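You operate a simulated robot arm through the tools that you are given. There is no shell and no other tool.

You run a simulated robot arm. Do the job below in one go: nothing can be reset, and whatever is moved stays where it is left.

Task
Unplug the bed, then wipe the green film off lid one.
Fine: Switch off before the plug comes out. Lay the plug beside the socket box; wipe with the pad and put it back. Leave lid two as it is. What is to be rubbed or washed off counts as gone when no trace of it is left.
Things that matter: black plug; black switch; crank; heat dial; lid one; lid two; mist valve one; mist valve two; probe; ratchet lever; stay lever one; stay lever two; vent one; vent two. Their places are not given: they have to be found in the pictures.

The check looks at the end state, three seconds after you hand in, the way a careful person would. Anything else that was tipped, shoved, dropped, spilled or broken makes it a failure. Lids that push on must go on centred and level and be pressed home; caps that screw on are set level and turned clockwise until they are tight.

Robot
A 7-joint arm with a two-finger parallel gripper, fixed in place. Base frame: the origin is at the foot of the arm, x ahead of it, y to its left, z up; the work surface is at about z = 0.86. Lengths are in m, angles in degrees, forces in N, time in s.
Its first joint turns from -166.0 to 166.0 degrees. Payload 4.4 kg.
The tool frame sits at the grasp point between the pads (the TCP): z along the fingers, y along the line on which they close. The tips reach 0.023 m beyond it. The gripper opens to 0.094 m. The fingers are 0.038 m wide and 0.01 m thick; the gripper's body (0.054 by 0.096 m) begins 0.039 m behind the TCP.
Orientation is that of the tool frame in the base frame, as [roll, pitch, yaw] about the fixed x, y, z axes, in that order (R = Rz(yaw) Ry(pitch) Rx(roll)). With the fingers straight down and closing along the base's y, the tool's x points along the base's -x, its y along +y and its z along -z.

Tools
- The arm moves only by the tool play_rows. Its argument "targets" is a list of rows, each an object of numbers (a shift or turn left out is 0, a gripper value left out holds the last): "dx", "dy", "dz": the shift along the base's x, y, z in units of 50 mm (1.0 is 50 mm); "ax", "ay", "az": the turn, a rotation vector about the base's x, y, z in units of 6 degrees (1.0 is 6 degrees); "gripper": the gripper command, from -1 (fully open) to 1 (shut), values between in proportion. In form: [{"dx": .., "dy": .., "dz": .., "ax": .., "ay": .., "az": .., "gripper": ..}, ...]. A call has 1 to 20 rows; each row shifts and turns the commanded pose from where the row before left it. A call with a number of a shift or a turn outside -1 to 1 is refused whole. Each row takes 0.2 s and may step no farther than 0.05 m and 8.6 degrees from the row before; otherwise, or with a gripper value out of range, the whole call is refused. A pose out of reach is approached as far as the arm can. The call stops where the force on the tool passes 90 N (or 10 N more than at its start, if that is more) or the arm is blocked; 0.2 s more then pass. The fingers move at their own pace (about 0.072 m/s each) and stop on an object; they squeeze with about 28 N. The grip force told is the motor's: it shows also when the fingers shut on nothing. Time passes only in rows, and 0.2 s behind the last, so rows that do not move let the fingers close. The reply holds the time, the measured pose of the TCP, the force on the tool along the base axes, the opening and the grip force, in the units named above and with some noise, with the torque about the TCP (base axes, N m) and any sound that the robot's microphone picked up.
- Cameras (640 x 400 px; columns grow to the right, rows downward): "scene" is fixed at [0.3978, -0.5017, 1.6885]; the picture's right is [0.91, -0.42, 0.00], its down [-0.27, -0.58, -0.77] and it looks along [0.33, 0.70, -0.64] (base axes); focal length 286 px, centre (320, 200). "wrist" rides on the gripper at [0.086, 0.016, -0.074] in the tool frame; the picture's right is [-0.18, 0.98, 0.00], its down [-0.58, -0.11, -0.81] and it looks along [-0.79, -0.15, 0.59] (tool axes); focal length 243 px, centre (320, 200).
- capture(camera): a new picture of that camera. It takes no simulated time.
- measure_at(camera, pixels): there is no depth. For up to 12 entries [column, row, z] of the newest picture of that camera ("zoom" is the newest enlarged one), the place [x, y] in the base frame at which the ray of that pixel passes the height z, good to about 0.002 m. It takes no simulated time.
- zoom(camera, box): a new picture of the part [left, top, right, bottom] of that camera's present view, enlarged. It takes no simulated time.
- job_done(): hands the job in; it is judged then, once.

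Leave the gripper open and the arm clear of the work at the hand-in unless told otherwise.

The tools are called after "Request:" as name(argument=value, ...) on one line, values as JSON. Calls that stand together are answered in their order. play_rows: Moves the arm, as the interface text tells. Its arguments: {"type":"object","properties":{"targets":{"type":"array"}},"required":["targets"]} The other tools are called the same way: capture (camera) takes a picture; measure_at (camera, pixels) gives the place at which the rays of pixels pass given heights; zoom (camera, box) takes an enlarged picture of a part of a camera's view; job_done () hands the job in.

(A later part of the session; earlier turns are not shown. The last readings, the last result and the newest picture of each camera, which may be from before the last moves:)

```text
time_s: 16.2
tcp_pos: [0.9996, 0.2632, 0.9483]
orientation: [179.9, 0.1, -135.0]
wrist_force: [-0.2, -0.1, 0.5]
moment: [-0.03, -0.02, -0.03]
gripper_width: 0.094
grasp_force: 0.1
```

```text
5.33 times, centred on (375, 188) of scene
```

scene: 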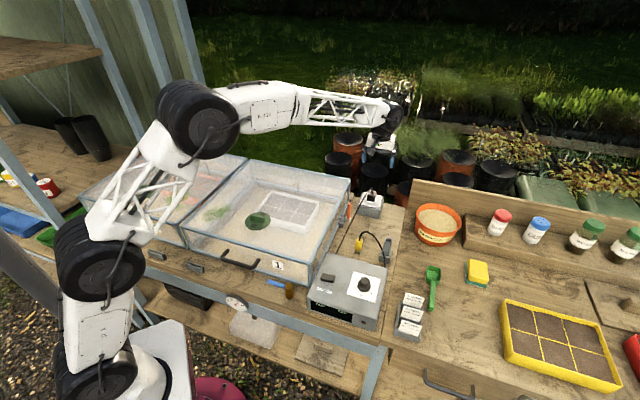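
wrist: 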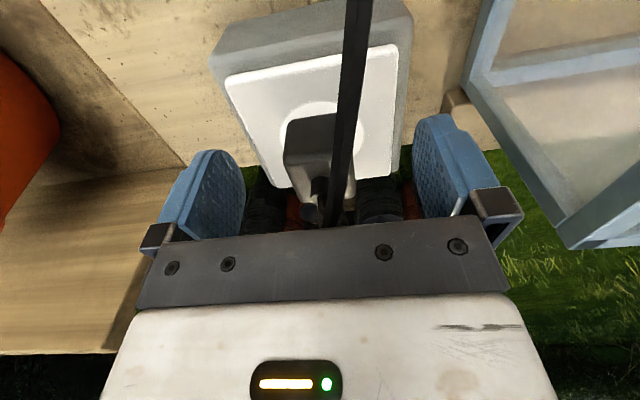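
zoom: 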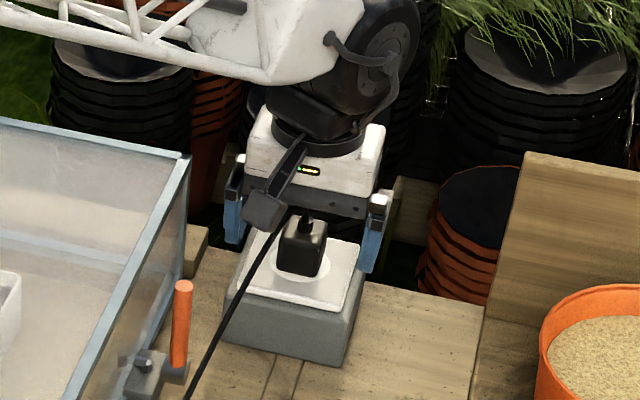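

The fingers straddle the plug evenly. I close the gripper on it.

Request:
play_rows(targets=[{"gripper": 1}, {}, {}, {}, {}])

Request:
capture(camera="wrist")

```text
time_s: 17.4
tcp_pos: [0.9995, 0.264, 0.9482]
orientation: [-180.0, 0.0, -135.0]
wrist_force: [1.8, 0.0, 0.3]
moment: [-0.02, -0.05, -0.02]
gripper_width: 0.0329
grasp_force: 27.6
```

```text
taken
```

wrist: 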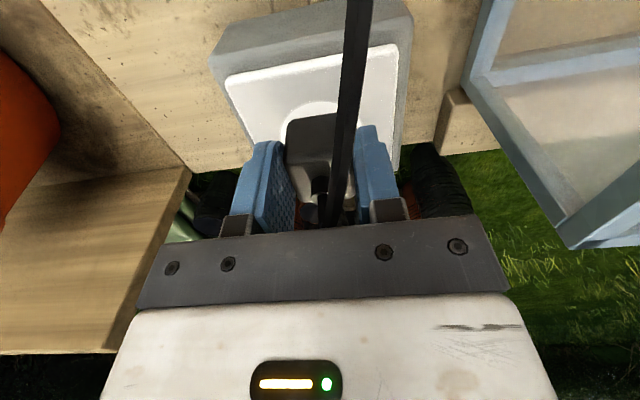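

The plug is held (opening 33 mm, 28 N). I pull straight up in small steps.

Request:
play_rows(targets=[{"dz": 0.06, "gripper": 1}, {"dz": 0.08}, {"dz": 0.1}, {"dz": 0.15}, {"dz": 0.2}, {}])

Request:
capture(camera="wrist")

Request:
zoom(camera="scene", box=[335, 150, 415, 225])

```text
time_s: 18.8
tcp_pos: [0.9994, 0.2634, 0.9776]
orientation: [-180.0, 0.0, -135.1]
wrist_force: [0.5, -0.6, -0.3]
moment: [-0.01, 0.01, 0.03]
gripper_width: 0.0328
grasp_force: 28.3
heard: snap
```

```text
taken
```

wrist: 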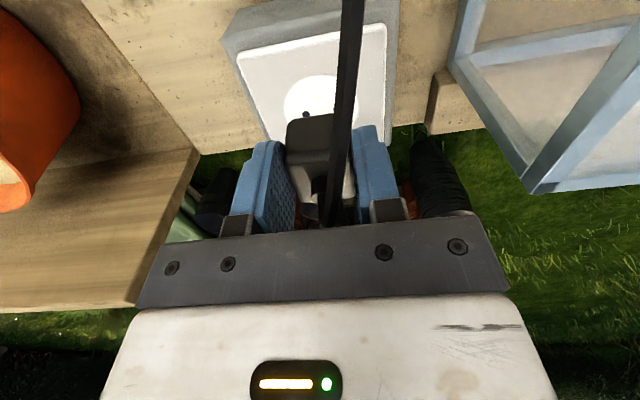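

```text
5.33 times, centred on (375, 188) of scene
```

zoom: 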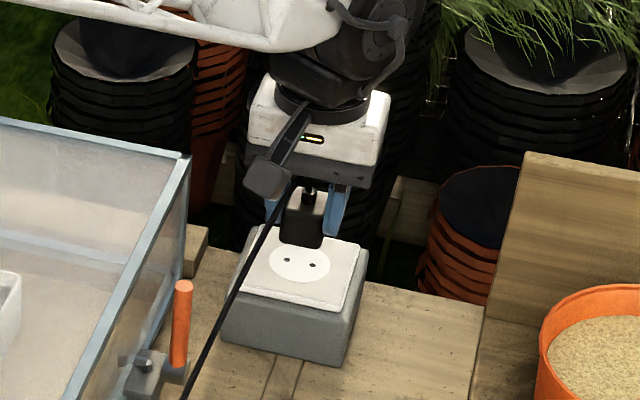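

The plug is out: a snap was heard and the two holes show in the plate. I lift it a bit more and measure the free bench to the right of and in front of the box.

Request:
measure_at(camera="scene", pixels=[[393, 211, 0.86], [383, 222, 0.86], [388, 216, 0.86], [406, 207, 0.86], [402, 227, 0.86], [379, 218.6, 0.86], [384, 202, 0.86], [376, 230, 0.86]])

Request:
play_rows(targets=[{"dz": 0.5}, {"dz": 0.5}, {"dz": 0.4}, {}])

Request:
capture(camera="scene")

Request:
capture(camera="wrist")

```text
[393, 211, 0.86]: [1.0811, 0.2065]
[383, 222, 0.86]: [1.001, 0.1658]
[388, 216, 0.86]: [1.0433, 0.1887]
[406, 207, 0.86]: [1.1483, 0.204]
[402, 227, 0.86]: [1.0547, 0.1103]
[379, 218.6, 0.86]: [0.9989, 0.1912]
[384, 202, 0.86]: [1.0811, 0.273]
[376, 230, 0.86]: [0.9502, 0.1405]
```

```text
time_s: 19.8
tcp_pos: [0.9977, 0.2645, 1.0478]
orientation: [-179.9, 0.0, -135.0]
wrist_force: [1.0, -0.2, -0.8]
moment: [0.0, 0.0, -0.02]
gripper_width: 0.033
grasp_force: 28.1
```

```text
taken
```

scene: 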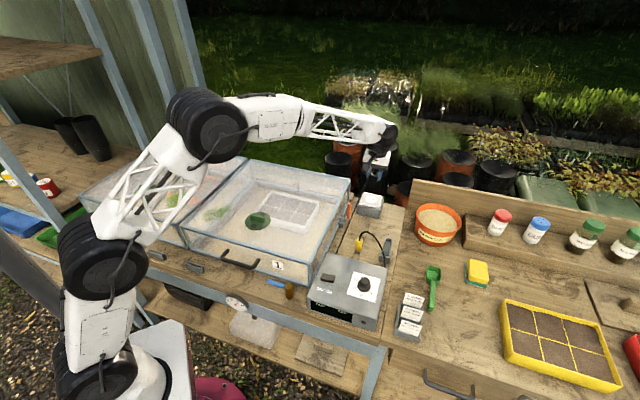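

```text
taken
```

wrist: 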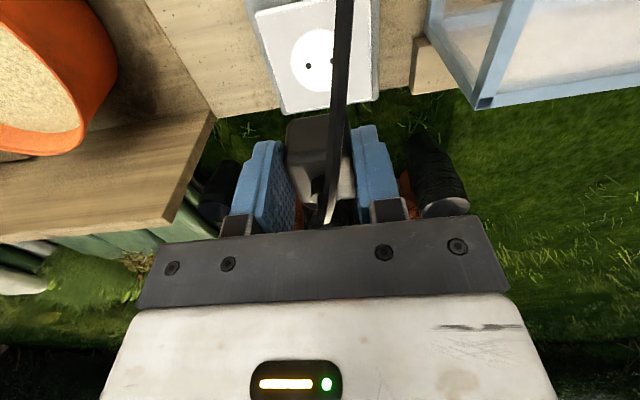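

The free strip right of the box is about 96 mm wide. I'll set the plug at the box's right front side, around (1.04,0.17). I carry it there at height, then tilt the tool 30° outward so the plug lies down toward its cord when released.

Request:
play_rows(targets=[{"dx": 0.35, "dy": -0.57, "gripper": 1}, {"dx": 0.35, "dy": -0.57}, {"dx": 0.35, "dy": -0.57}, {"ax": 0.707, "ay": -0.707}, {"ax": 0.707, "ay": -0.707}, {"ax": 0.707, "ay": -0.707}, {"ax": 0.707, "ay": -0.707}, {"ax": 0.707, "ay": -0.707}, {}])

Request:
capture(camera="wrist")

Request:
zoom(camera="scene", box=[335, 140, 435, 240])

```text
time_s: 21.8
tcp_pos: [1.0508, 0.1784, 1.0478]
orientation: [-180.0, 30.0, -135.1]
wrist_force: [-0.4, 0.6, 0.0]
moment: [-0.01, -0.01, 0.0]
gripper_width: 0.0328
grasp_force: 28.3
```

```text
taken
```

wrist: 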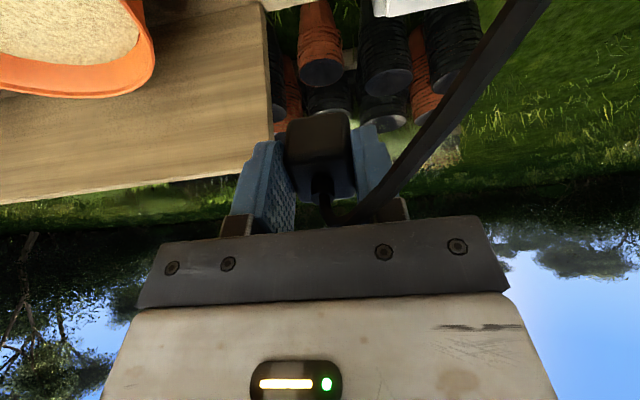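

```text
4.00 times, centred on (385, 190) of scene
```

zoom: 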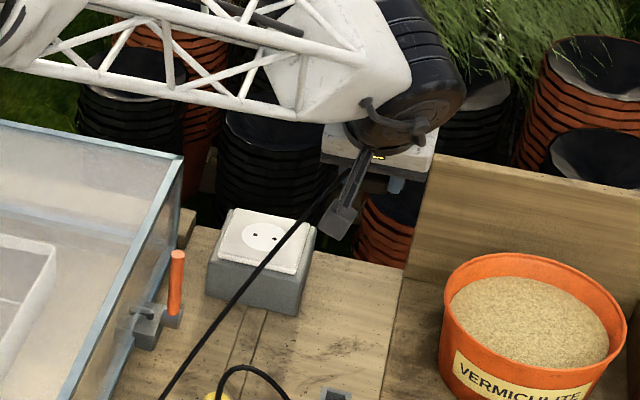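

The tool is tilted 30° over the spot. I lower it to just above the bench.

Request:
play_rows(targets=[{"dz": -0.7}, {"dz": -0.7}, {"dz": -0.6}, {"dz": -0.2}, {}])

Request:
capture(camera="wrist")

Request:
zoom(camera="scene", box=[335, 150, 435, 240])

```text
time_s: 23.0
tcp_pos: [1.0507, 0.1793, 0.9373]
orientation: [-180.0, 29.9, -134.9]
wrist_force: [0.3, -0.2, -0.3]
moment: [-0.03, 0.01, -0.04]
gripper_width: 0.0329
grasp_force: 28.1
```

```text
taken
```

wrist: 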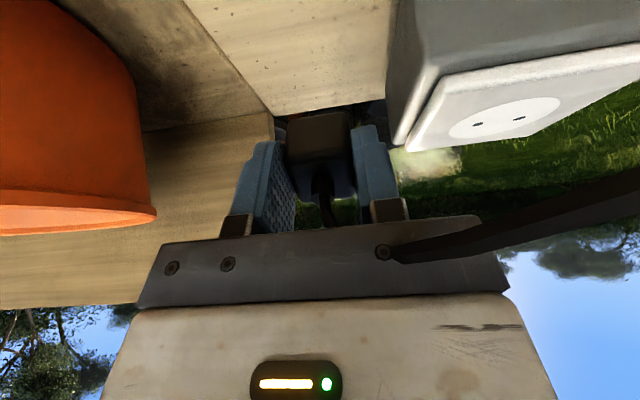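

```text
4.44 times, centred on (385, 195) of scene
```

zoom: 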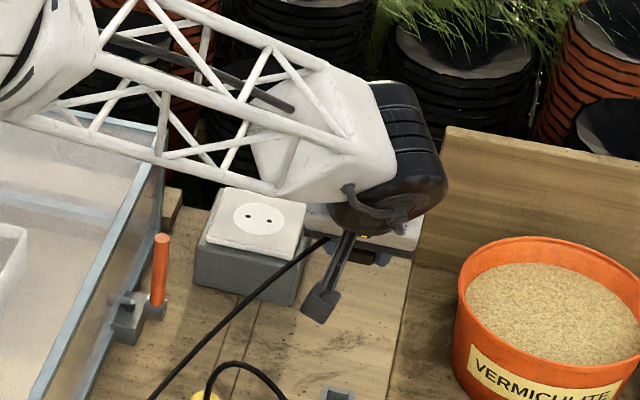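

The plug hangs a few centimetres above the bench, about 6 cm from its back edge. I shift 14 mm back toward me for margin and lower in small steps until it touches.

Request:
play_rows(targets=[{"dx": -0.2, "dy": -0.2}, {"dz": -0.1}, {"dz": -0.1}, {"dz": -0.1}])

```text
time_s: 24.0
tcp_pos: [1.0394, 0.1673, 0.9238]
orientation: [-180.0, 30.1, -134.9]
wrist_force: [-0.7, 0.3, -0.5]
moment: [0.0, -0.01, -0.01]
gripper_width: 0.0331
grasp_force: 28.5
```

Request:
play_rows(targets=[{"dz": -0.08}, {"dz": -0.06}, {"dz": -0.06}])

Request:
capture(camera="wrist")

```text
time_s: 24.8
tcp_pos: [1.0406, 0.1667, 0.912]
orientation: [180.0, 30.0, -135.1]
wrist_force: [0.3, -0.4, -0.5]
moment: [0.0, -0.05, -0.01]
gripper_width: 0.0332
grasp_force: 27.7
```

```text
taken
```

wrist: 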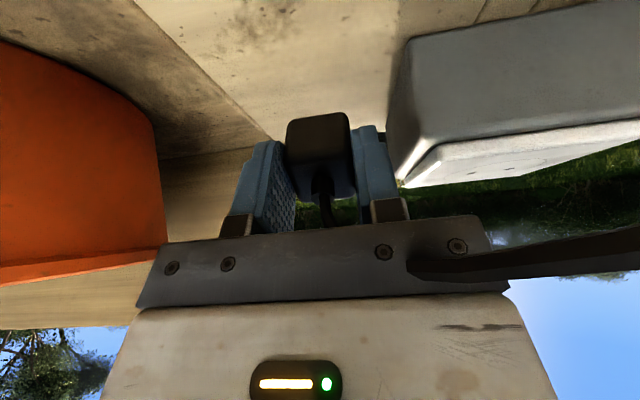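

No contact yet. I keep lowering in 3 mm steps.

Request:
play_rows(targets=[{"dz": -0.06}, {"dz": -0.06}, {"dz": -0.05}])

Request:
zoom(camera="scene", box=[335, 170, 435, 260])

```text
time_s: 25.6
tcp_pos: [1.0405, 0.1699, 0.9031]
orientation: [-180.0, 29.9, -134.8]
wrist_force: [-0.5, 0.6, 0.2]
moment: [-0.06, 0.0, -0.02]
gripper_width: 0.0333
grasp_force: 27.7
```

```text
4.44 times, centred on (385, 215) of scene
```

zoom: 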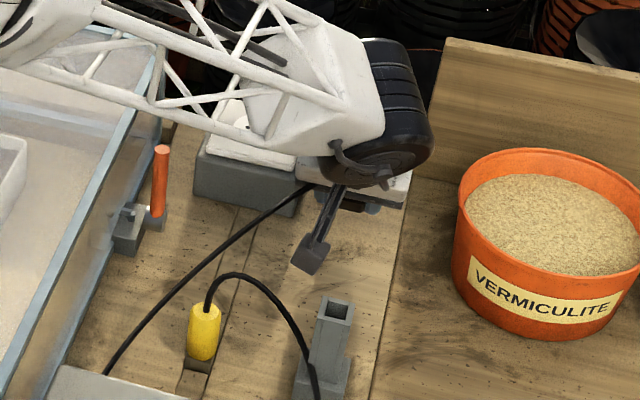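

Request:
play_rows(targets=[{"dz": -0.05}, {"dz": -0.05}])

```text
time_s: 26.2
tcp_pos: [1.0408, 0.1695, 0.8979]
orientation: [-180.0, 30.1, -135.1]
wrist_force: [-0.2, -0.2, -0.7]
moment: [-0.02, 0.01, -0.04]
gripper_width: 0.0331
grasp_force: 27.9
```

Request:
capture(camera="wrist")

Request:
zoom(camera="wrist", box=[240, 80, 420, 230])

```text
taken
```

wrist: 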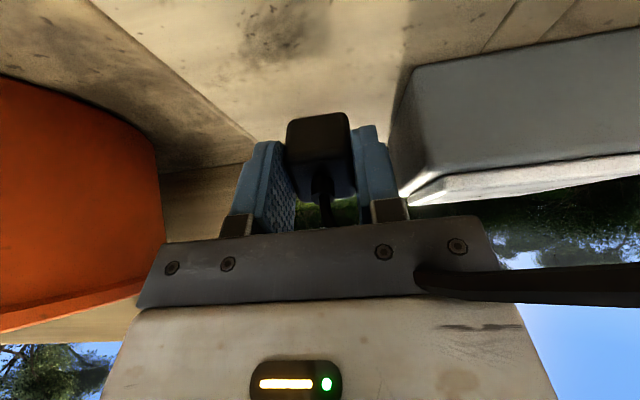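

```text
2.67 times, centred on (330, 155) of wrist
```

zoom: 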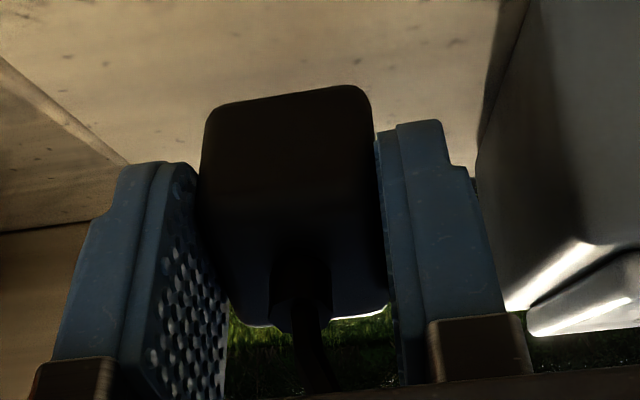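

Still free. I lower on in 2 mm steps.

Request:
play_rows(targets=[{"dz": -0.04}, {"dz": -0.04}, {}])

```text
time_s: 27.0
tcp_pos: [1.0408, 0.1682, 0.894]
orientation: [-180.0, 30.0, -134.8]
wrist_force: [0.7, -0.9, -0.3]
moment: [0.0, 0.01, 0.03]
gripper_width: 0.033
grasp_force: 28.0
```

Request:
play_rows(targets=[{"dz": -0.04}, {"dz": -0.04}, {}])

Request:
capture(camera="wrist")

Request:
zoom(camera="scene", box=[355, 190, 425, 250])

```text
time_s: 27.8
tcp_pos: [1.0409, 0.1686, 0.8911]
orientation: [180.0, 29.9, -134.9]
wrist_force: [0.4, 0.7, -0.4]
moment: [-0.03, 0.01, 0.04]
gripper_width: 0.033
grasp_force: 27.9
```

```text
taken
```

wrist: 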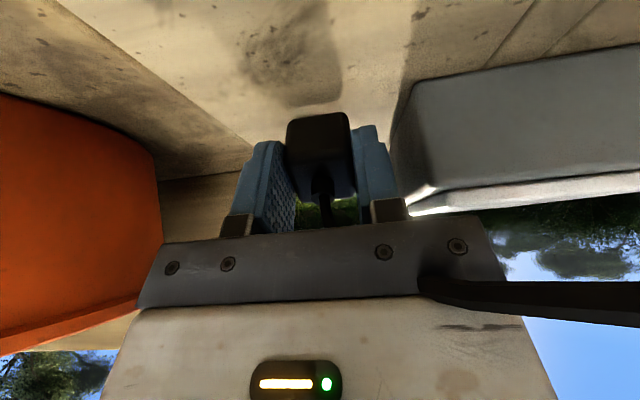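

```text
6.67 times, centred on (390, 220) of scene
```

zoom: 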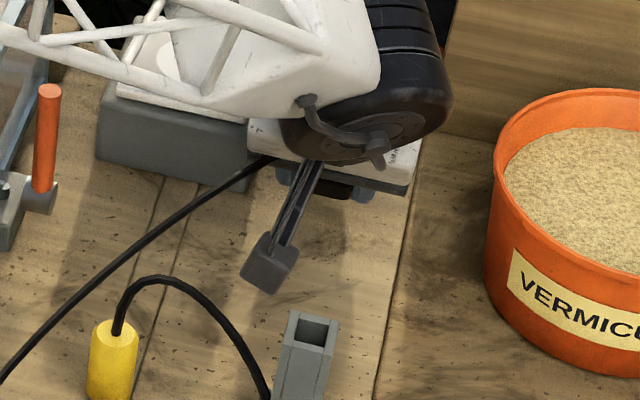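

Request:
play_rows(targets=[{"dz": -0.04}, {"dz": -0.03}, {}])

```text
time_s: 28.6
tcp_pos: [1.0419, 0.1678, 0.8911]
orientation: [-179.8, 30.2, -134.9]
wrist_force: [-1.6, 4.8, 27.4]
moment: [0.38, -0.12, 0.06]
gripper_width: 0.0327
grasp_force: 27.8
```

Contact at TCP z≈0.891 (27 N). I ease up 3 mm and open the fingers only partly, so they don't touch the box.

Request:
play_rows(targets=[{"dz": 0.07}, {"gripper": 0.2}, {}, {"gripper": -0.1}, {}, {}])

Request:
capture(camera="wrist")

Request:
zoom(camera="wrist", box=[240, 80, 420, 230])

```text
time_s: 30.0
tcp_pos: [1.0398, 0.168, 0.8907]
orientation: [-180.0, 30.0, -135.0]
wrist_force: [0.1, -0.4, 0.6]
moment: [-0.01, -0.01, 0.03]
gripper_width: 0.0514
grasp_force: 0.1
```

```text
taken
```

wrist: 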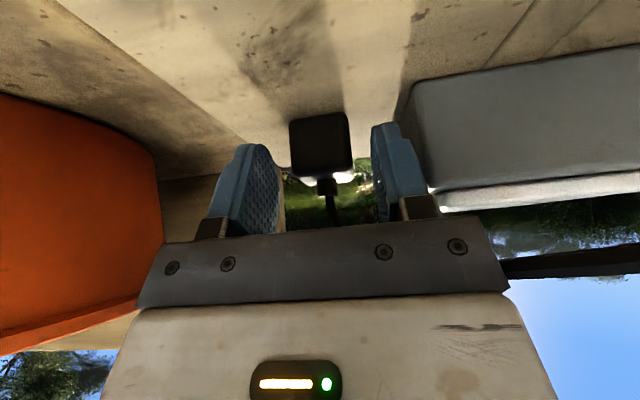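

```text
2.67 times, centred on (330, 155) of wrist
```

zoom: 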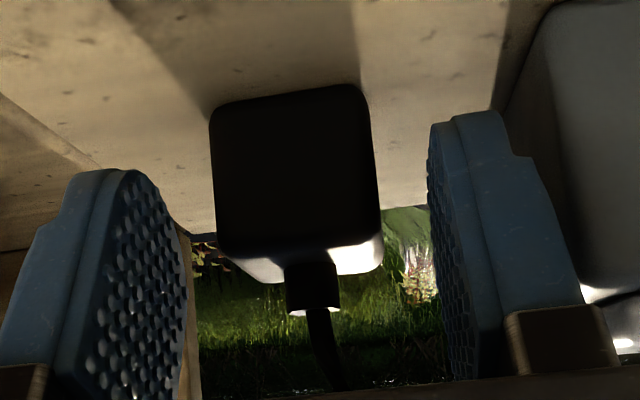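

The plug stands free between the fingers, beside the box. I back off along the tool axis (up and toward me) and look.

Request:
play_rows(targets=[{"dx": -0.1, "dy": -0.1, "dz": 0.25}, {"dx": -0.15, "dy": -0.15, "dz": 0.4}, {"dx": -0.3, "dy": -0.3, "dz": 0.75}, {"dx": -0.3, "dy": -0.3, "dz": 0.75}, {"dx": -0.3, "dy": -0.3, "dz": 0.75}, {"dx": -0.3, "dy": -0.3, "dz": 0.75}, {}])

Request:
capture(camera="wrist")

Request:
zoom(camera="scene", box=[345, 180, 425, 250])

```text
time_s: 31.6
tcp_pos: [0.9662, 0.0973, 1.0708]
orientation: [-180.0, 30.0, -135.0]
wrist_force: [0.3, 0.5, -0.6]
moment: [0.02, -0.01, 0.0]
gripper_width: 0.0519
grasp_force: 0.1
```

```text
taken
```

wrist: 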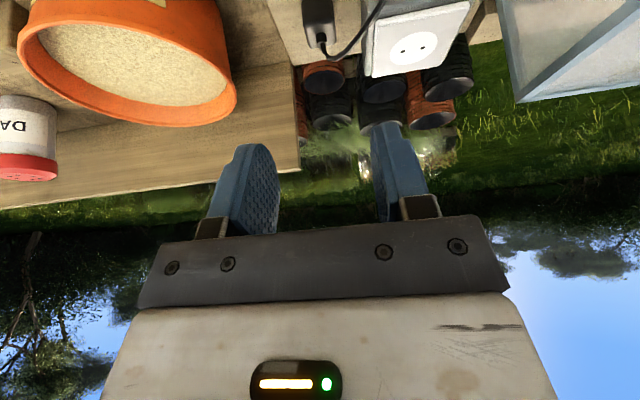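

```text
5.71 times, centred on (385, 215) of scene
```

zoom: 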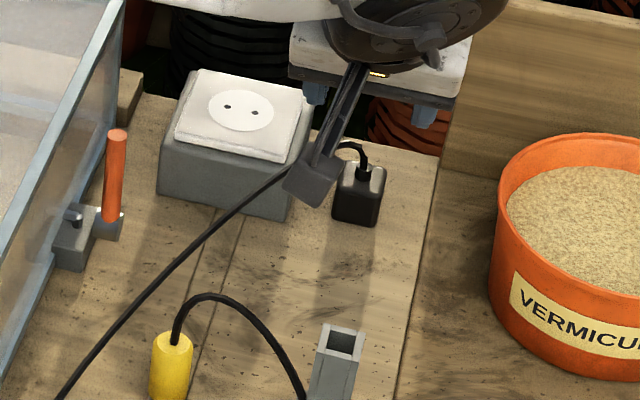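

The plug stands on the bench right beside the socket box, unplugged and at rest. Next is the pad; I measure its corners, the shelf behind it and neighbours more precisely.

Request:
zoom(camera="scene", box=[420, 235, 530, 315])

Request:
measure_at(camera="scene", pixels=[[472.5, 250, 0.86], [520, 260.6, 0.86], [469.75, 259, 0.89], [487.25, 262.9, 0.89], [488.75, 280, 0.89], [469, 278.1, 0.89], [469.75, 259, 0.9], [487.25, 262.9, 0.9], [488.75, 280, 0.9], [469, 278.1, 0.9], [434, 268, 0.86], [505, 299, 0.89]])

```text
5.00 times, centred on (475, 275) of scene
```

zoom: 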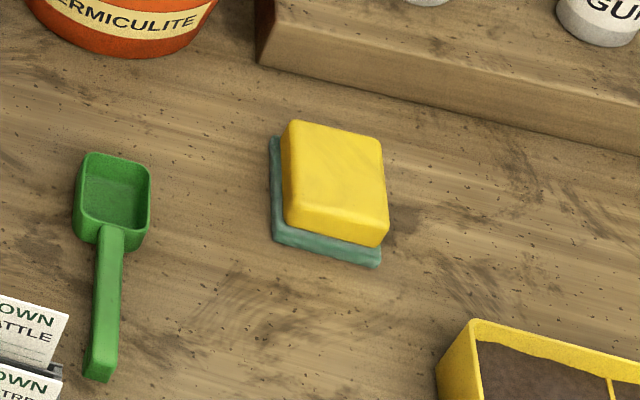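

```text
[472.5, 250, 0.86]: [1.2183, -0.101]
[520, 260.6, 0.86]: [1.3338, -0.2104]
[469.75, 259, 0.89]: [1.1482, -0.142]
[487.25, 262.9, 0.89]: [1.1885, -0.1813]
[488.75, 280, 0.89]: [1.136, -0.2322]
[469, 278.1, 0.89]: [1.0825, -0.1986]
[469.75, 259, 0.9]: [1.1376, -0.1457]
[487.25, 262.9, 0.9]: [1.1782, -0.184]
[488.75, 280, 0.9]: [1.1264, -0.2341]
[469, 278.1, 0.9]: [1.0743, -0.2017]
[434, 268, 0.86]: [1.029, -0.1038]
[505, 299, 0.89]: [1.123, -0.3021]
```

The pad's yellow block is about 56 × 78 mm, centred near (1.139,-0.187), top at z≈0.893, lined up at 45°. I straighten the tool and move toward it at height to test the reach.

Request:
play_rows(targets=[{"dx": 0.3, "dy": -0.7, "dz": 0.2, "ax": -0.707, "ay": 0.707, "gripper": -1}, {"dx": 0.3, "dy": -0.7, "dz": 0.2, "ax": -0.707, "ay": 0.707}, {"dx": 0.3, "dy": -0.7, "dz": 0.2, "ax": -0.707, "ay": 0.707}, {"dx": 0.3, "dy": -0.7, "ax": -0.707, "ay": 0.707}, {"dx": 0.3, "dy": -0.7, "ax": -0.707, "ay": 0.707}, {"dx": 0.3, "dy": -0.7}, {}])

Request:
capture(camera="wrist")

```text
time_s: 33.2
tcp_pos: [1.0591, -0.1139, 1.1013]
orientation: [180.0, 0.0, -134.9]
wrist_force: [0.8, 0.1, -0.5]
moment: [-0.01, 0.0, 0.01]
gripper_width: 0.0941
grasp_force: 0.0
```

```text
taken
```

wrist: 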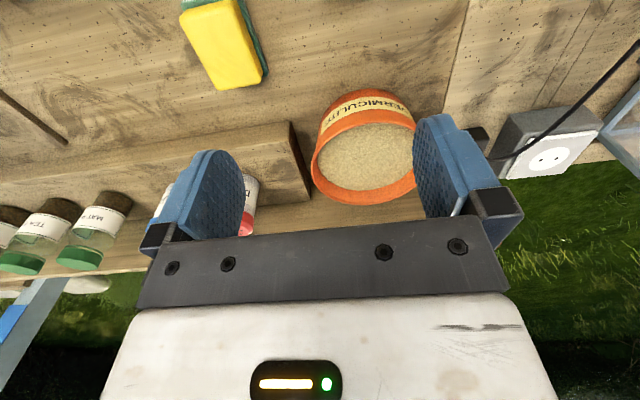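

It reaches r=1.065 straight down. I continue toward a spot directly over the pad.

Request:
play_rows(targets=[{"dx": 0.4, "dy": -0.365}, {"dx": 0.4, "dy": -0.365}, {"dx": 0.4, "dy": -0.365}, {"dx": 0.4, "dy": -0.365}, {}])

Request:
capture(camera="wrist")

Request:
capture(camera="scene")

```text
time_s: 34.4
tcp_pos: [1.1397, -0.1896, 1.1044]
orientation: [180.0, 0.0, -135.0]
wrist_force: [0.3, 0.1, 0.4]
moment: [0.01, -0.03, -0.02]
gripper_width: 0.0938
grasp_force: 0.0
```

```text
taken
```

wrist: 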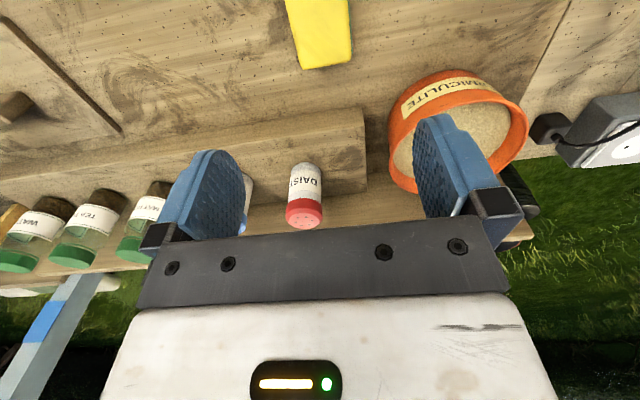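

```text
taken
```

scene: 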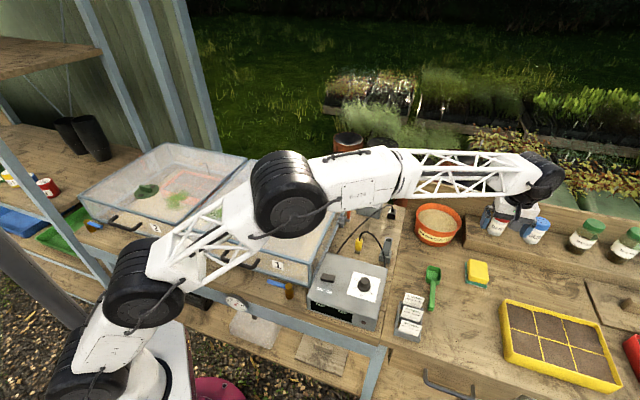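

It reaches straight down over the pad even here, with the elbow well above everything. I lower to z≈1.0 and look again.

Request:
play_rows(targets=[{"dz": -0.5}, {"dz": -0.5}, {"dz": -0.5}, {"dz": -0.4}, {}])

Request:
capture(camera="wrist")

Request:
capture(camera="scene")

```text
time_s: 35.6
tcp_pos: [1.138, -0.1885, 1.0068]
orientation: [-180.0, 0.0, -135.0]
wrist_force: [-0.5, 0.1, 0.1]
moment: [-0.01, -0.04, -0.03]
gripper_width: 0.094
grasp_force: 0.1
```

```text
taken
```

wrist: 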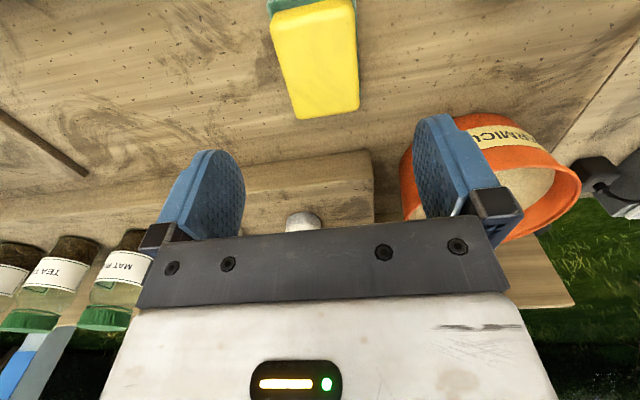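

```text
taken
```

scene: 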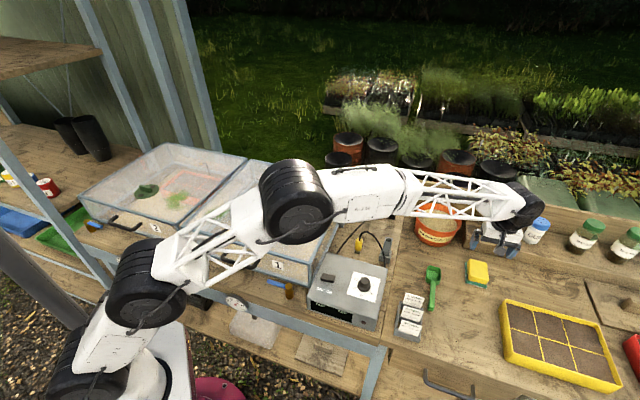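

The pad is at (318,60). I zoom and measure its top corners for the grasp centre.

Request:
zoom(camera="wrist", box=[240, 0, 400, 130])

Request:
measure_at(camera="wrist", pixels=[[272, 16, 0.895], [354, 2, 0.895], [359, 104, 0.895], [298, 116, 0.895], [320, 62, 0.895], [320, 62, 0.9]])

Request:
zoom(camera="scene", box=[430, 190, 550, 300])

```text
3.08 times, centred on (320, 65) of wrist
```

zoom: 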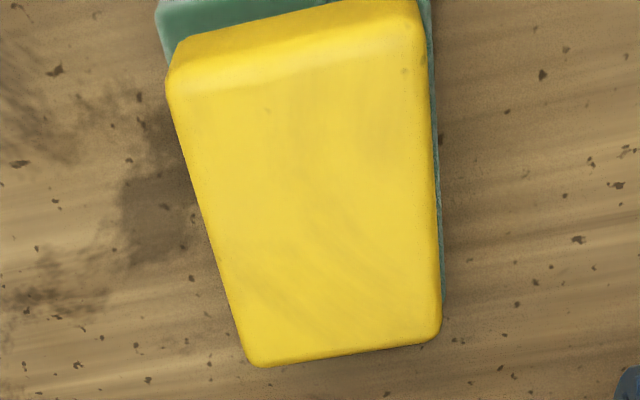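

```text
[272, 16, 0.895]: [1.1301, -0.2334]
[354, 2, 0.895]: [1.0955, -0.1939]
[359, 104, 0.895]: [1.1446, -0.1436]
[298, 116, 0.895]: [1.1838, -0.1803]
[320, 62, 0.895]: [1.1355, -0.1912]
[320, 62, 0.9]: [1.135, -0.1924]
```

```text
3.64 times, centred on (490, 245) of scene
```

zoom: 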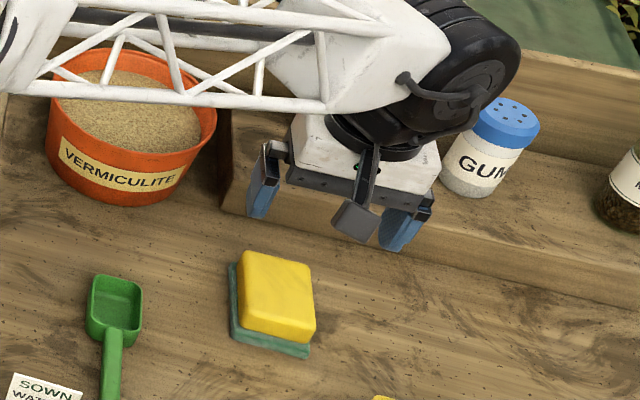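

The pad's centre (1.1385,-0.188) is right under the TCP. I lower so that the tips end just above the green base, at TCP z≈0.898.

Request:
play_rows(targets=[{"dz": -0.6}, {"dz": -0.6}, {"dz": -0.5}, {"dz": -0.3}, {}])

Request:
capture(camera="wrist")

Request:
zoom(camera="scene", box=[430, 210, 530, 310])

```text
time_s: 36.8
tcp_pos: [1.14, -0.1884, 0.9072]
orientation: [180.0, -0.1, -134.9]
wrist_force: [-0.2, -0.4, 0.7]
moment: [0.03, 0.01, 0.01]
gripper_width: 0.094
grasp_force: 0.1
```

```text
taken
```

wrist: 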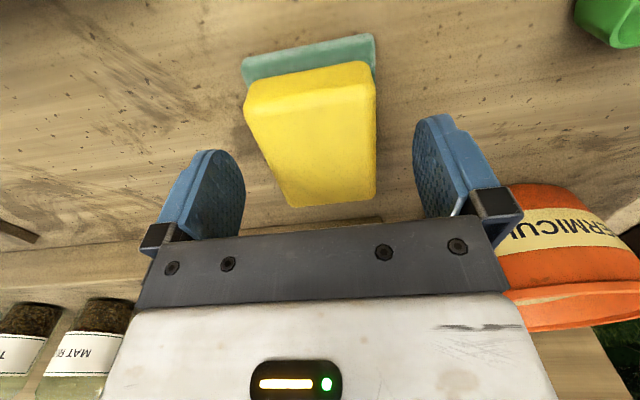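

```text
4.00 times, centred on (480, 260) of scene
```

zoom: 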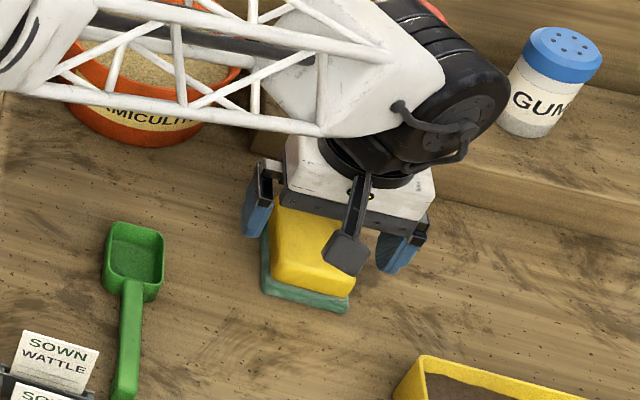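

The fingers straddle the pad well. I lower 8 mm more and close.

Request:
play_rows(targets=[{"dz": -0.16}, {}])

Request:
zoom(camera="wrist", box=[150, 20, 480, 230])

```text
time_s: 37.4
tcp_pos: [1.1402, -0.1881, 0.8993]
orientation: [179.9, 0.0, -134.9]
wrist_force: [0.5, -0.3, -0.5]
moment: [0.02, -0.01, 0.0]
gripper_width: 0.094
grasp_force: 0.0
```

```text
1.90 times, centred on (315, 125) of wrist
```

zoom: 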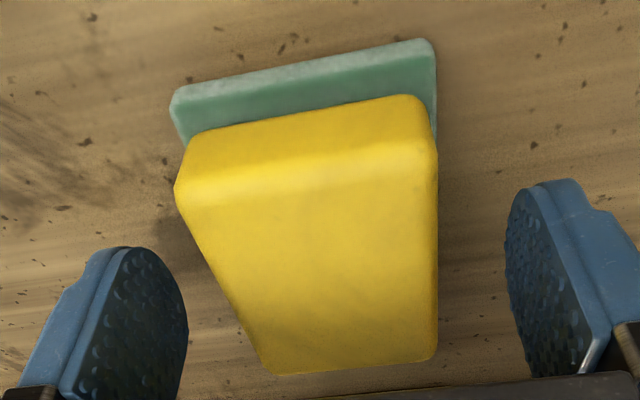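

Request:
play_rows(targets=[{"gripper": 1}, {}, {}, {}])

Request:
capture(camera="wrist")

```text
time_s: 38.4
tcp_pos: [1.1397, -0.1872, 0.8987]
orientation: [-180.0, 0.0, -135.0]
wrist_force: [-0.2, -0.2, 1.9]
moment: [-0.07, -0.07, -0.01]
gripper_width: 0.059
grasp_force: 28.3
```

```text
taken
```

wrist: 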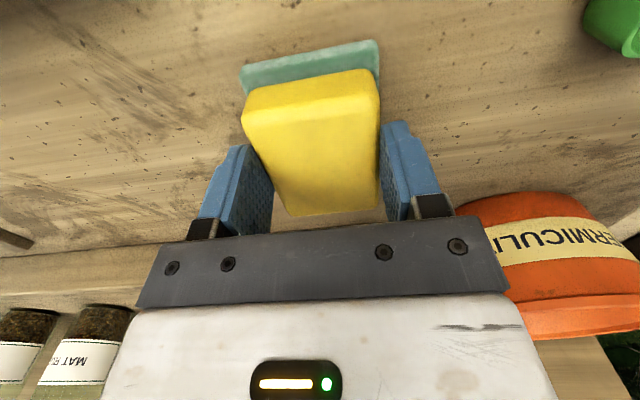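

The pad is held (59 mm, 28 N); I note its home pose: TCP (1.140,-0.188,0.899), yaw -135. I lift it straight up and check.

Request:
play_rows(targets=[{"dz": 0.1, "gripper": 1}, {"dz": 0.5}, {"dz": 0.9}, {"dz": 0.9}, {"dz": 0.9}, {"dz": 0.9}, {}])

Request:
capture(camera="wrist")

Request:
capture(camera="scene")

```text
time_s: 40.0
tcp_pos: [1.1369, -0.1846, 1.1099]
orientation: [180.0, 0.1, -135.0]
wrist_force: [-0.1, 1.0, -0.7]
moment: [0.01, 0.0, 0.02]
gripper_width: 0.0591
grasp_force: 28.2
```

```text
taken
```

wrist: 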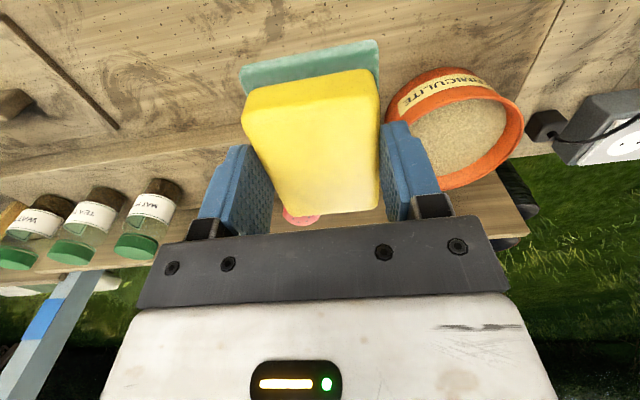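

```text
taken
```

scene: 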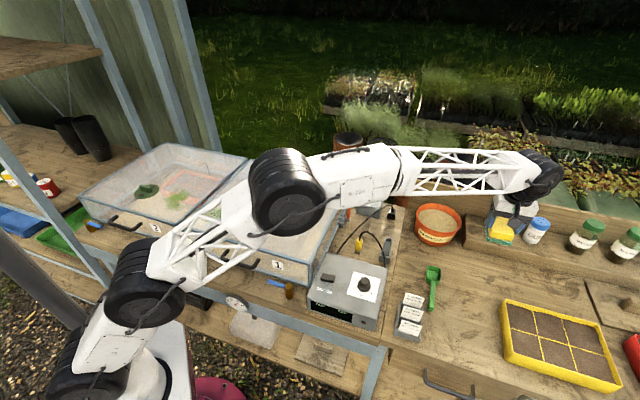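

The pad is off the bench and firmly held. I carry it at height to a spot short of the film, around (0.32,0.30).

Request:
play_rows(targets=[{"dx": -0.4, "dy": 0.24}, {"dx": -0.8, "dy": 0.48}, {"dx": -0.8, "dy": 0.48}, {"dx": -0.8, "dy": 0.48}, {"dx": -0.8, "dy": 0.48}, {"dx": -0.8, "dy": 0.48}, {"dx": -0.8, "dy": 0.48}, {"dx": -0.8, "dy": 0.48}, {"dx": -0.8, "dy": 0.48}, {"dx": -0.8, "dy": 0.48}, {"dx": -0.8, "dy": 0.48}, {"dx": -0.8, "dy": 0.48}, {"dx": -0.8, "dy": 0.48}, {"dx": -0.8, "dy": 0.48}, {"dx": -0.8, "dy": 0.48}, {"dx": -0.8, "dy": 0.48}, {"dx": -0.8, "dy": 0.48}, {"dx": -0.8, "dy": 0.48}, {"dx": -0.8, "dy": 0.48}, {"dx": -0.8, "dy": 0.48}])

Request:
capture(camera="wrist")

Request:
capture(camera="scene")

```text
time_s: 44.2
tcp_pos: [0.3583, 0.2813, 1.1079]
orientation: [-179.9, 0.0, -135.0]
wrist_force: [0.5, -0.3, -0.7]
moment: [-0.01, 0.0, 0.01]
gripper_width: 0.059
grasp_force: 28.6
```

```text
taken
```

wrist: 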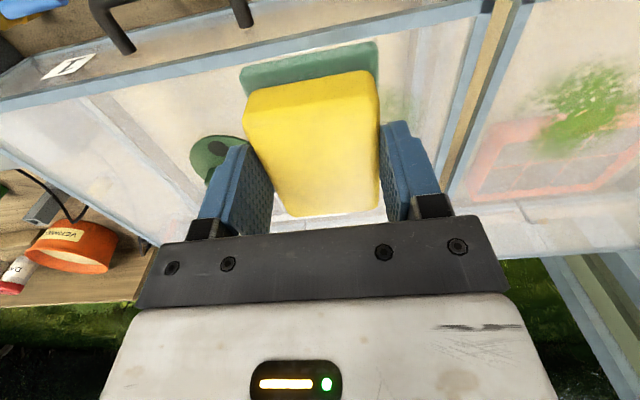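

```text
taken
```

scene: 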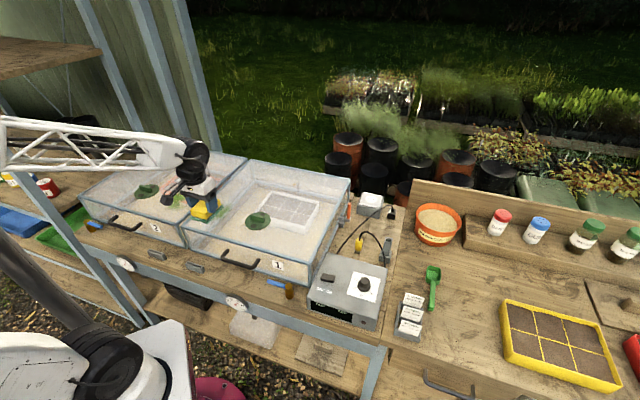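

The film is hidden just behind the pad, with a bit at (400,105) in the wrist picture. I sidestep 10 cm toward (+x,-y) to see its whole extent.

Request:
play_rows(targets=[{"dx": 0.5, "dy": -0.5}, {"dx": 0.5, "dy": -0.5}, {"dx": 0.5, "dy": -0.5}, {}])

Request:
capture(camera="wrist")

Request:
zoom(camera="wrist", box=[370, 30, 570, 190])

Request:
zoom(camera="scene", box=[160, 160, 290, 270])

```text
time_s: 45.2
tcp_pos: [0.4339, 0.205, 1.1103]
orientation: [180.0, 0.0, -134.9]
wrist_force: [0.5, -1.1, -0.7]
moment: [-0.02, 0.0, -0.01]
gripper_width: 0.0591
grasp_force: 28.0
```

```text
taken
```

wrist: 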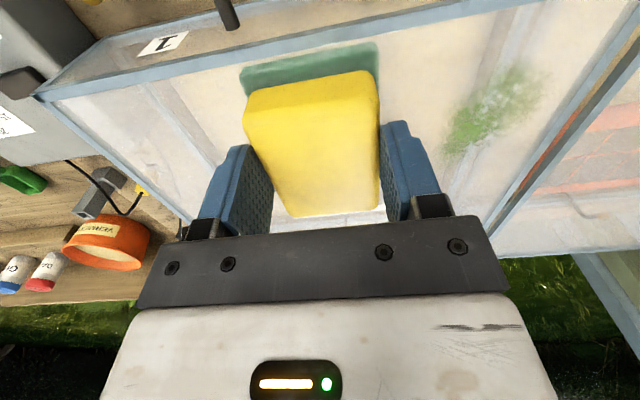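

```text
2.50 times, centred on (470, 110) of wrist
```

zoom: 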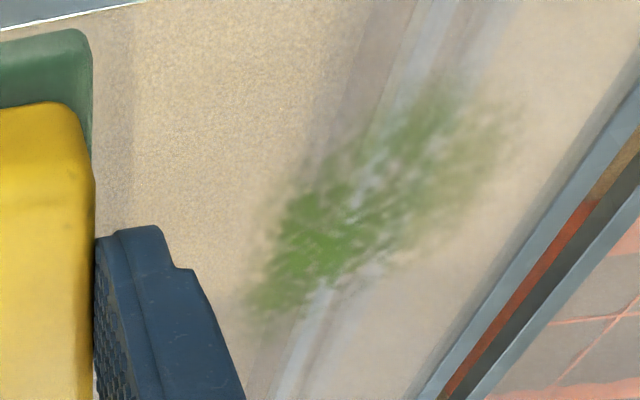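

```text
3.64 times, centred on (225, 215) of scene
```

zoom: 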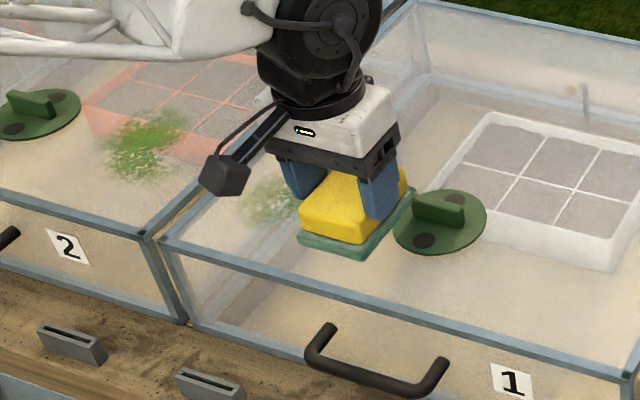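

The full film is visible in the zoom, from about (445,150) to (550,70) in the wrist picture. I measure its outline, and the inner edge of the lid's rim, at z=0.97.

Request:
measure_at(camera="wrist", pixels=[[440, 152, 0.97], [458, 156, 0.97], [552, 82, 0.97], [520, 60, 0.97], [535, 115, 0.97], [450, 112, 0.97], [482, 84, 0.97], [497, 110, 0.97], [500, 195, 0.97], [590, 80, 0.97], [540, 150, 0.97], [510, 8, 0.97]])

Request:
measure_at(camera="scene", pixels=[[250, 218, 0.97], [205, 212, 0.97], [184, 227, 0.97], [310, 263, 0.97]])

```text
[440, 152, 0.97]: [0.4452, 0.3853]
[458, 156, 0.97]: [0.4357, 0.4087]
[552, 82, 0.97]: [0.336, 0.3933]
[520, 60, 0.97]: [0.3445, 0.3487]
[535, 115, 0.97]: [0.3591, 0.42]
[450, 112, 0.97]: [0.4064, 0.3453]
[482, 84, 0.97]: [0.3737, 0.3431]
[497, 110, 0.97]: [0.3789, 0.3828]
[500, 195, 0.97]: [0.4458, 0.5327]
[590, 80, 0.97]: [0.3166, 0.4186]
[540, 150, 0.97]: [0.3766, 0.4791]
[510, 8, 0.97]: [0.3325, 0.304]
```

```text
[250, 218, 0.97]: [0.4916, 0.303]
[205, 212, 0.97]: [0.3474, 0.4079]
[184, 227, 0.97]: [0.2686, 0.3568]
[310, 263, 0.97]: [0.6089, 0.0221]
```

The film covers roughly u 0.02–0.108, v 0.045–0.16 in lid axes, centred near (0.384,0.384), about 3 cm clear of the rim. I bring the pad over the film's middle and lower it to about 2 cm above the glass.

Request:
play_rows(targets=[{"dx": -0.21, "dy": 0.89, "gripper": 1}, {"dx": -0.21, "dy": 0.89}, {"dx": -0.21, "dy": 0.89}, {"dx": -0.21, "dy": 0.89}, {"dz": -0.8}, {"dz": -0.6}, {}])

Request:
capture(camera="wrist")

Request:
zoom(camera="scene", box=[160, 160, 290, 270])

```text
time_s: 46.8
tcp_pos: [0.3916, 0.3849, 1.04]
orientation: [179.9, -0.1, -135.0]
wrist_force: [0.4, -0.7, -0.5]
moment: [0.0, -0.01, 0.01]
gripper_width: 0.0589
grasp_force: 27.8
```

```text
taken
```

wrist: 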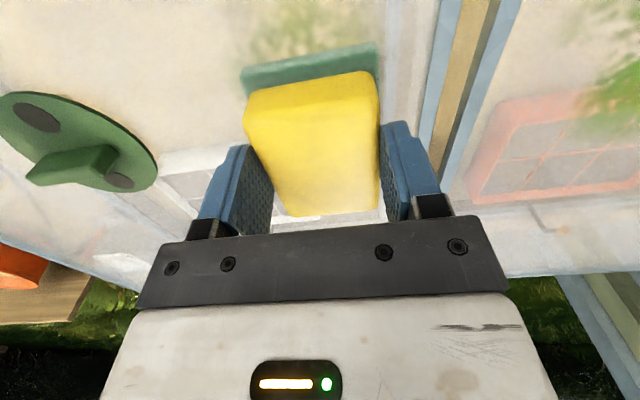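

```text
3.64 times, centred on (225, 215) of scene
```

zoom: 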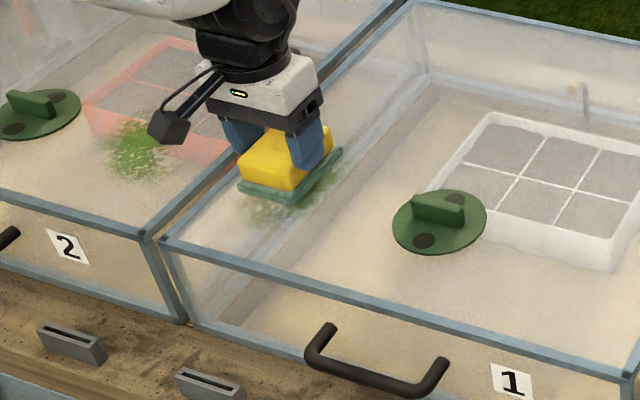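

The pad hangs just above the film; some film shows in front of it at (290,30). I lower carefully to find contact.

Request:
play_rows(targets=[{"dz": -0.3}, {"dz": -0.1}, {"dz": -0.06}, {"dz": -0.04}, {"dz": -0.04}])

```text
time_s: 48.0
tcp_pos: [0.3907, 0.3848, 1.0142]
orientation: [180.0, 0.1, -135.1]
wrist_force: [-7.3, 1.9, 33.7]
moment: [-0.05, 0.27, 0.04]
gripper_width: 0.0593
grasp_force: 27.6
```

Contact with 34 N at z≈1.014, a bit firm. I ease up 1.5 mm and read again.

Request:
play_rows(targets=[{"dz": 0.03}, {}])

```text
time_s: 48.6
tcp_pos: [0.3903, 0.3845, 1.0142]
orientation: [180.0, -0.1, -135.0]
wrist_force: [2.7, 1.1, 7.7]
moment: [0.32, -0.43, -0.07]
gripper_width: 0.0593
grasp_force: 27.6
```

Now 8 N, a gentle wiping pressure. I rub along the lid's depth direction over the middle of the film.

Request:
play_rows(targets=[{"dz": -0.006}, {"dx": 0.245, "dy": 0.25}, {"dx": 0.245, "dy": 0.25}, {"dx": -0.245, "dy": -0.25}, {"dx": -0.245, "dy": -0.25}, {"dx": -0.245, "dy": -0.25}, {"dx": -0.245, "dy": -0.25}, {"dx": 0.245, "dy": 0.25}, {"dx": 0.245, "dy": 0.25}])

Request:
capture(camera="wrist")

Request:
zoom(camera="scene", box=[160, 160, 290, 270])

```text
time_s: 50.6
tcp_pos: [0.3903, 0.3842, 1.0149]
orientation: [180.0, 0.1, -134.9]
wrist_force: [-8.1, -8.7, 33.9]
moment: [-0.33, 0.29, -0.01]
gripper_width: 0.0596
grasp_force: 27.6
```

```text
taken
```

wrist: 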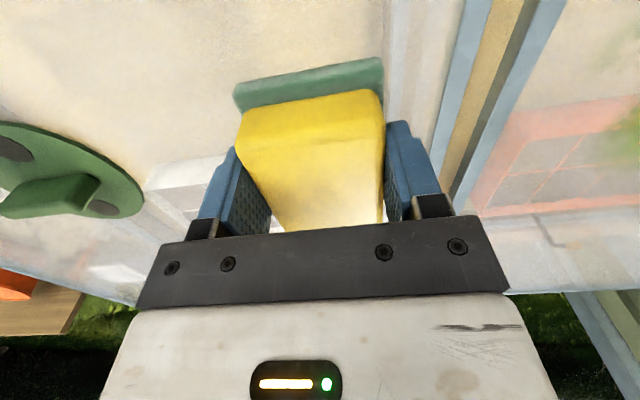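

```text
3.64 times, centred on (225, 215) of scene
```

zoom: 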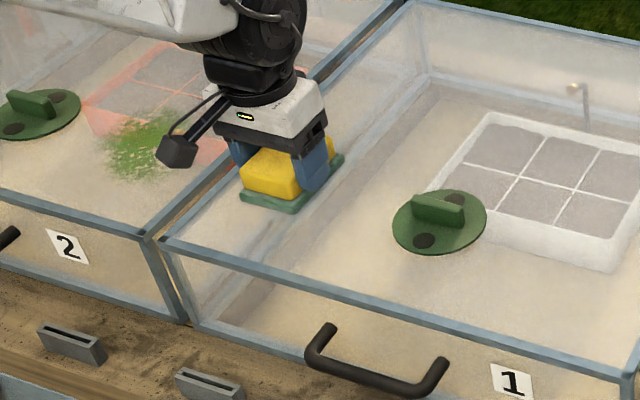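

The film in front of the pad is going, but the force rose to 34 N and the pad seems to have shifted slightly in the fingers. I ease up 1 mm and look at the grip more closely.

Request:
play_rows(targets=[{"dz": 0.02}, {}])

Request:
zoom(camera="wrist", box=[200, 40, 440, 240])

Request:
zoom(camera="scene", box=[205, 180, 265, 230])

```text
time_s: 51.2
tcp_pos: [0.3923, 0.3843, 1.0146]
orientation: [179.9, 0.1, -135.0]
wrist_force: [0.5, -4.2, 13.1]
moment: [0.04, -0.22, -0.11]
gripper_width: 0.0592
grasp_force: 27.8
```

```text
2.00 times, centred on (320, 140) of wrist
```

zoom: 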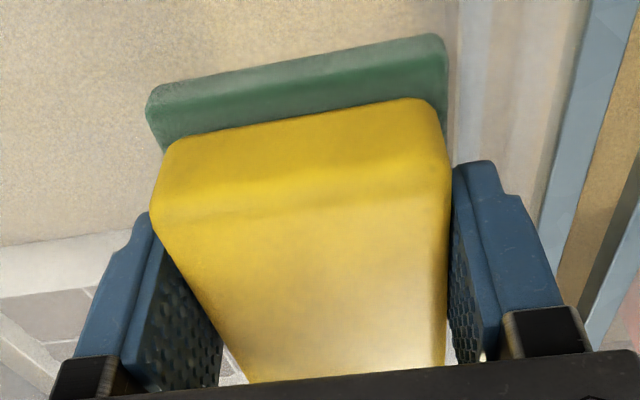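

```text
8.00 times, centred on (235, 205) of scene
```

zoom: 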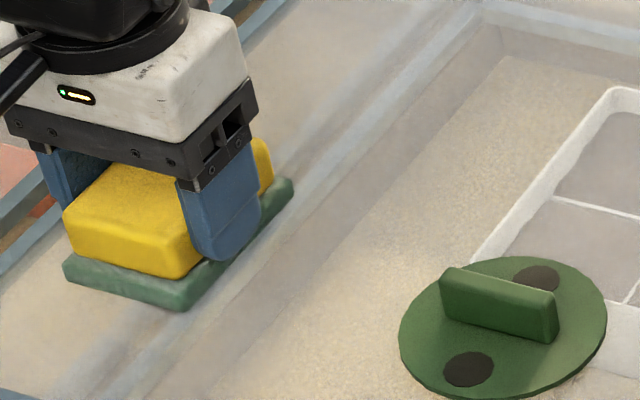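

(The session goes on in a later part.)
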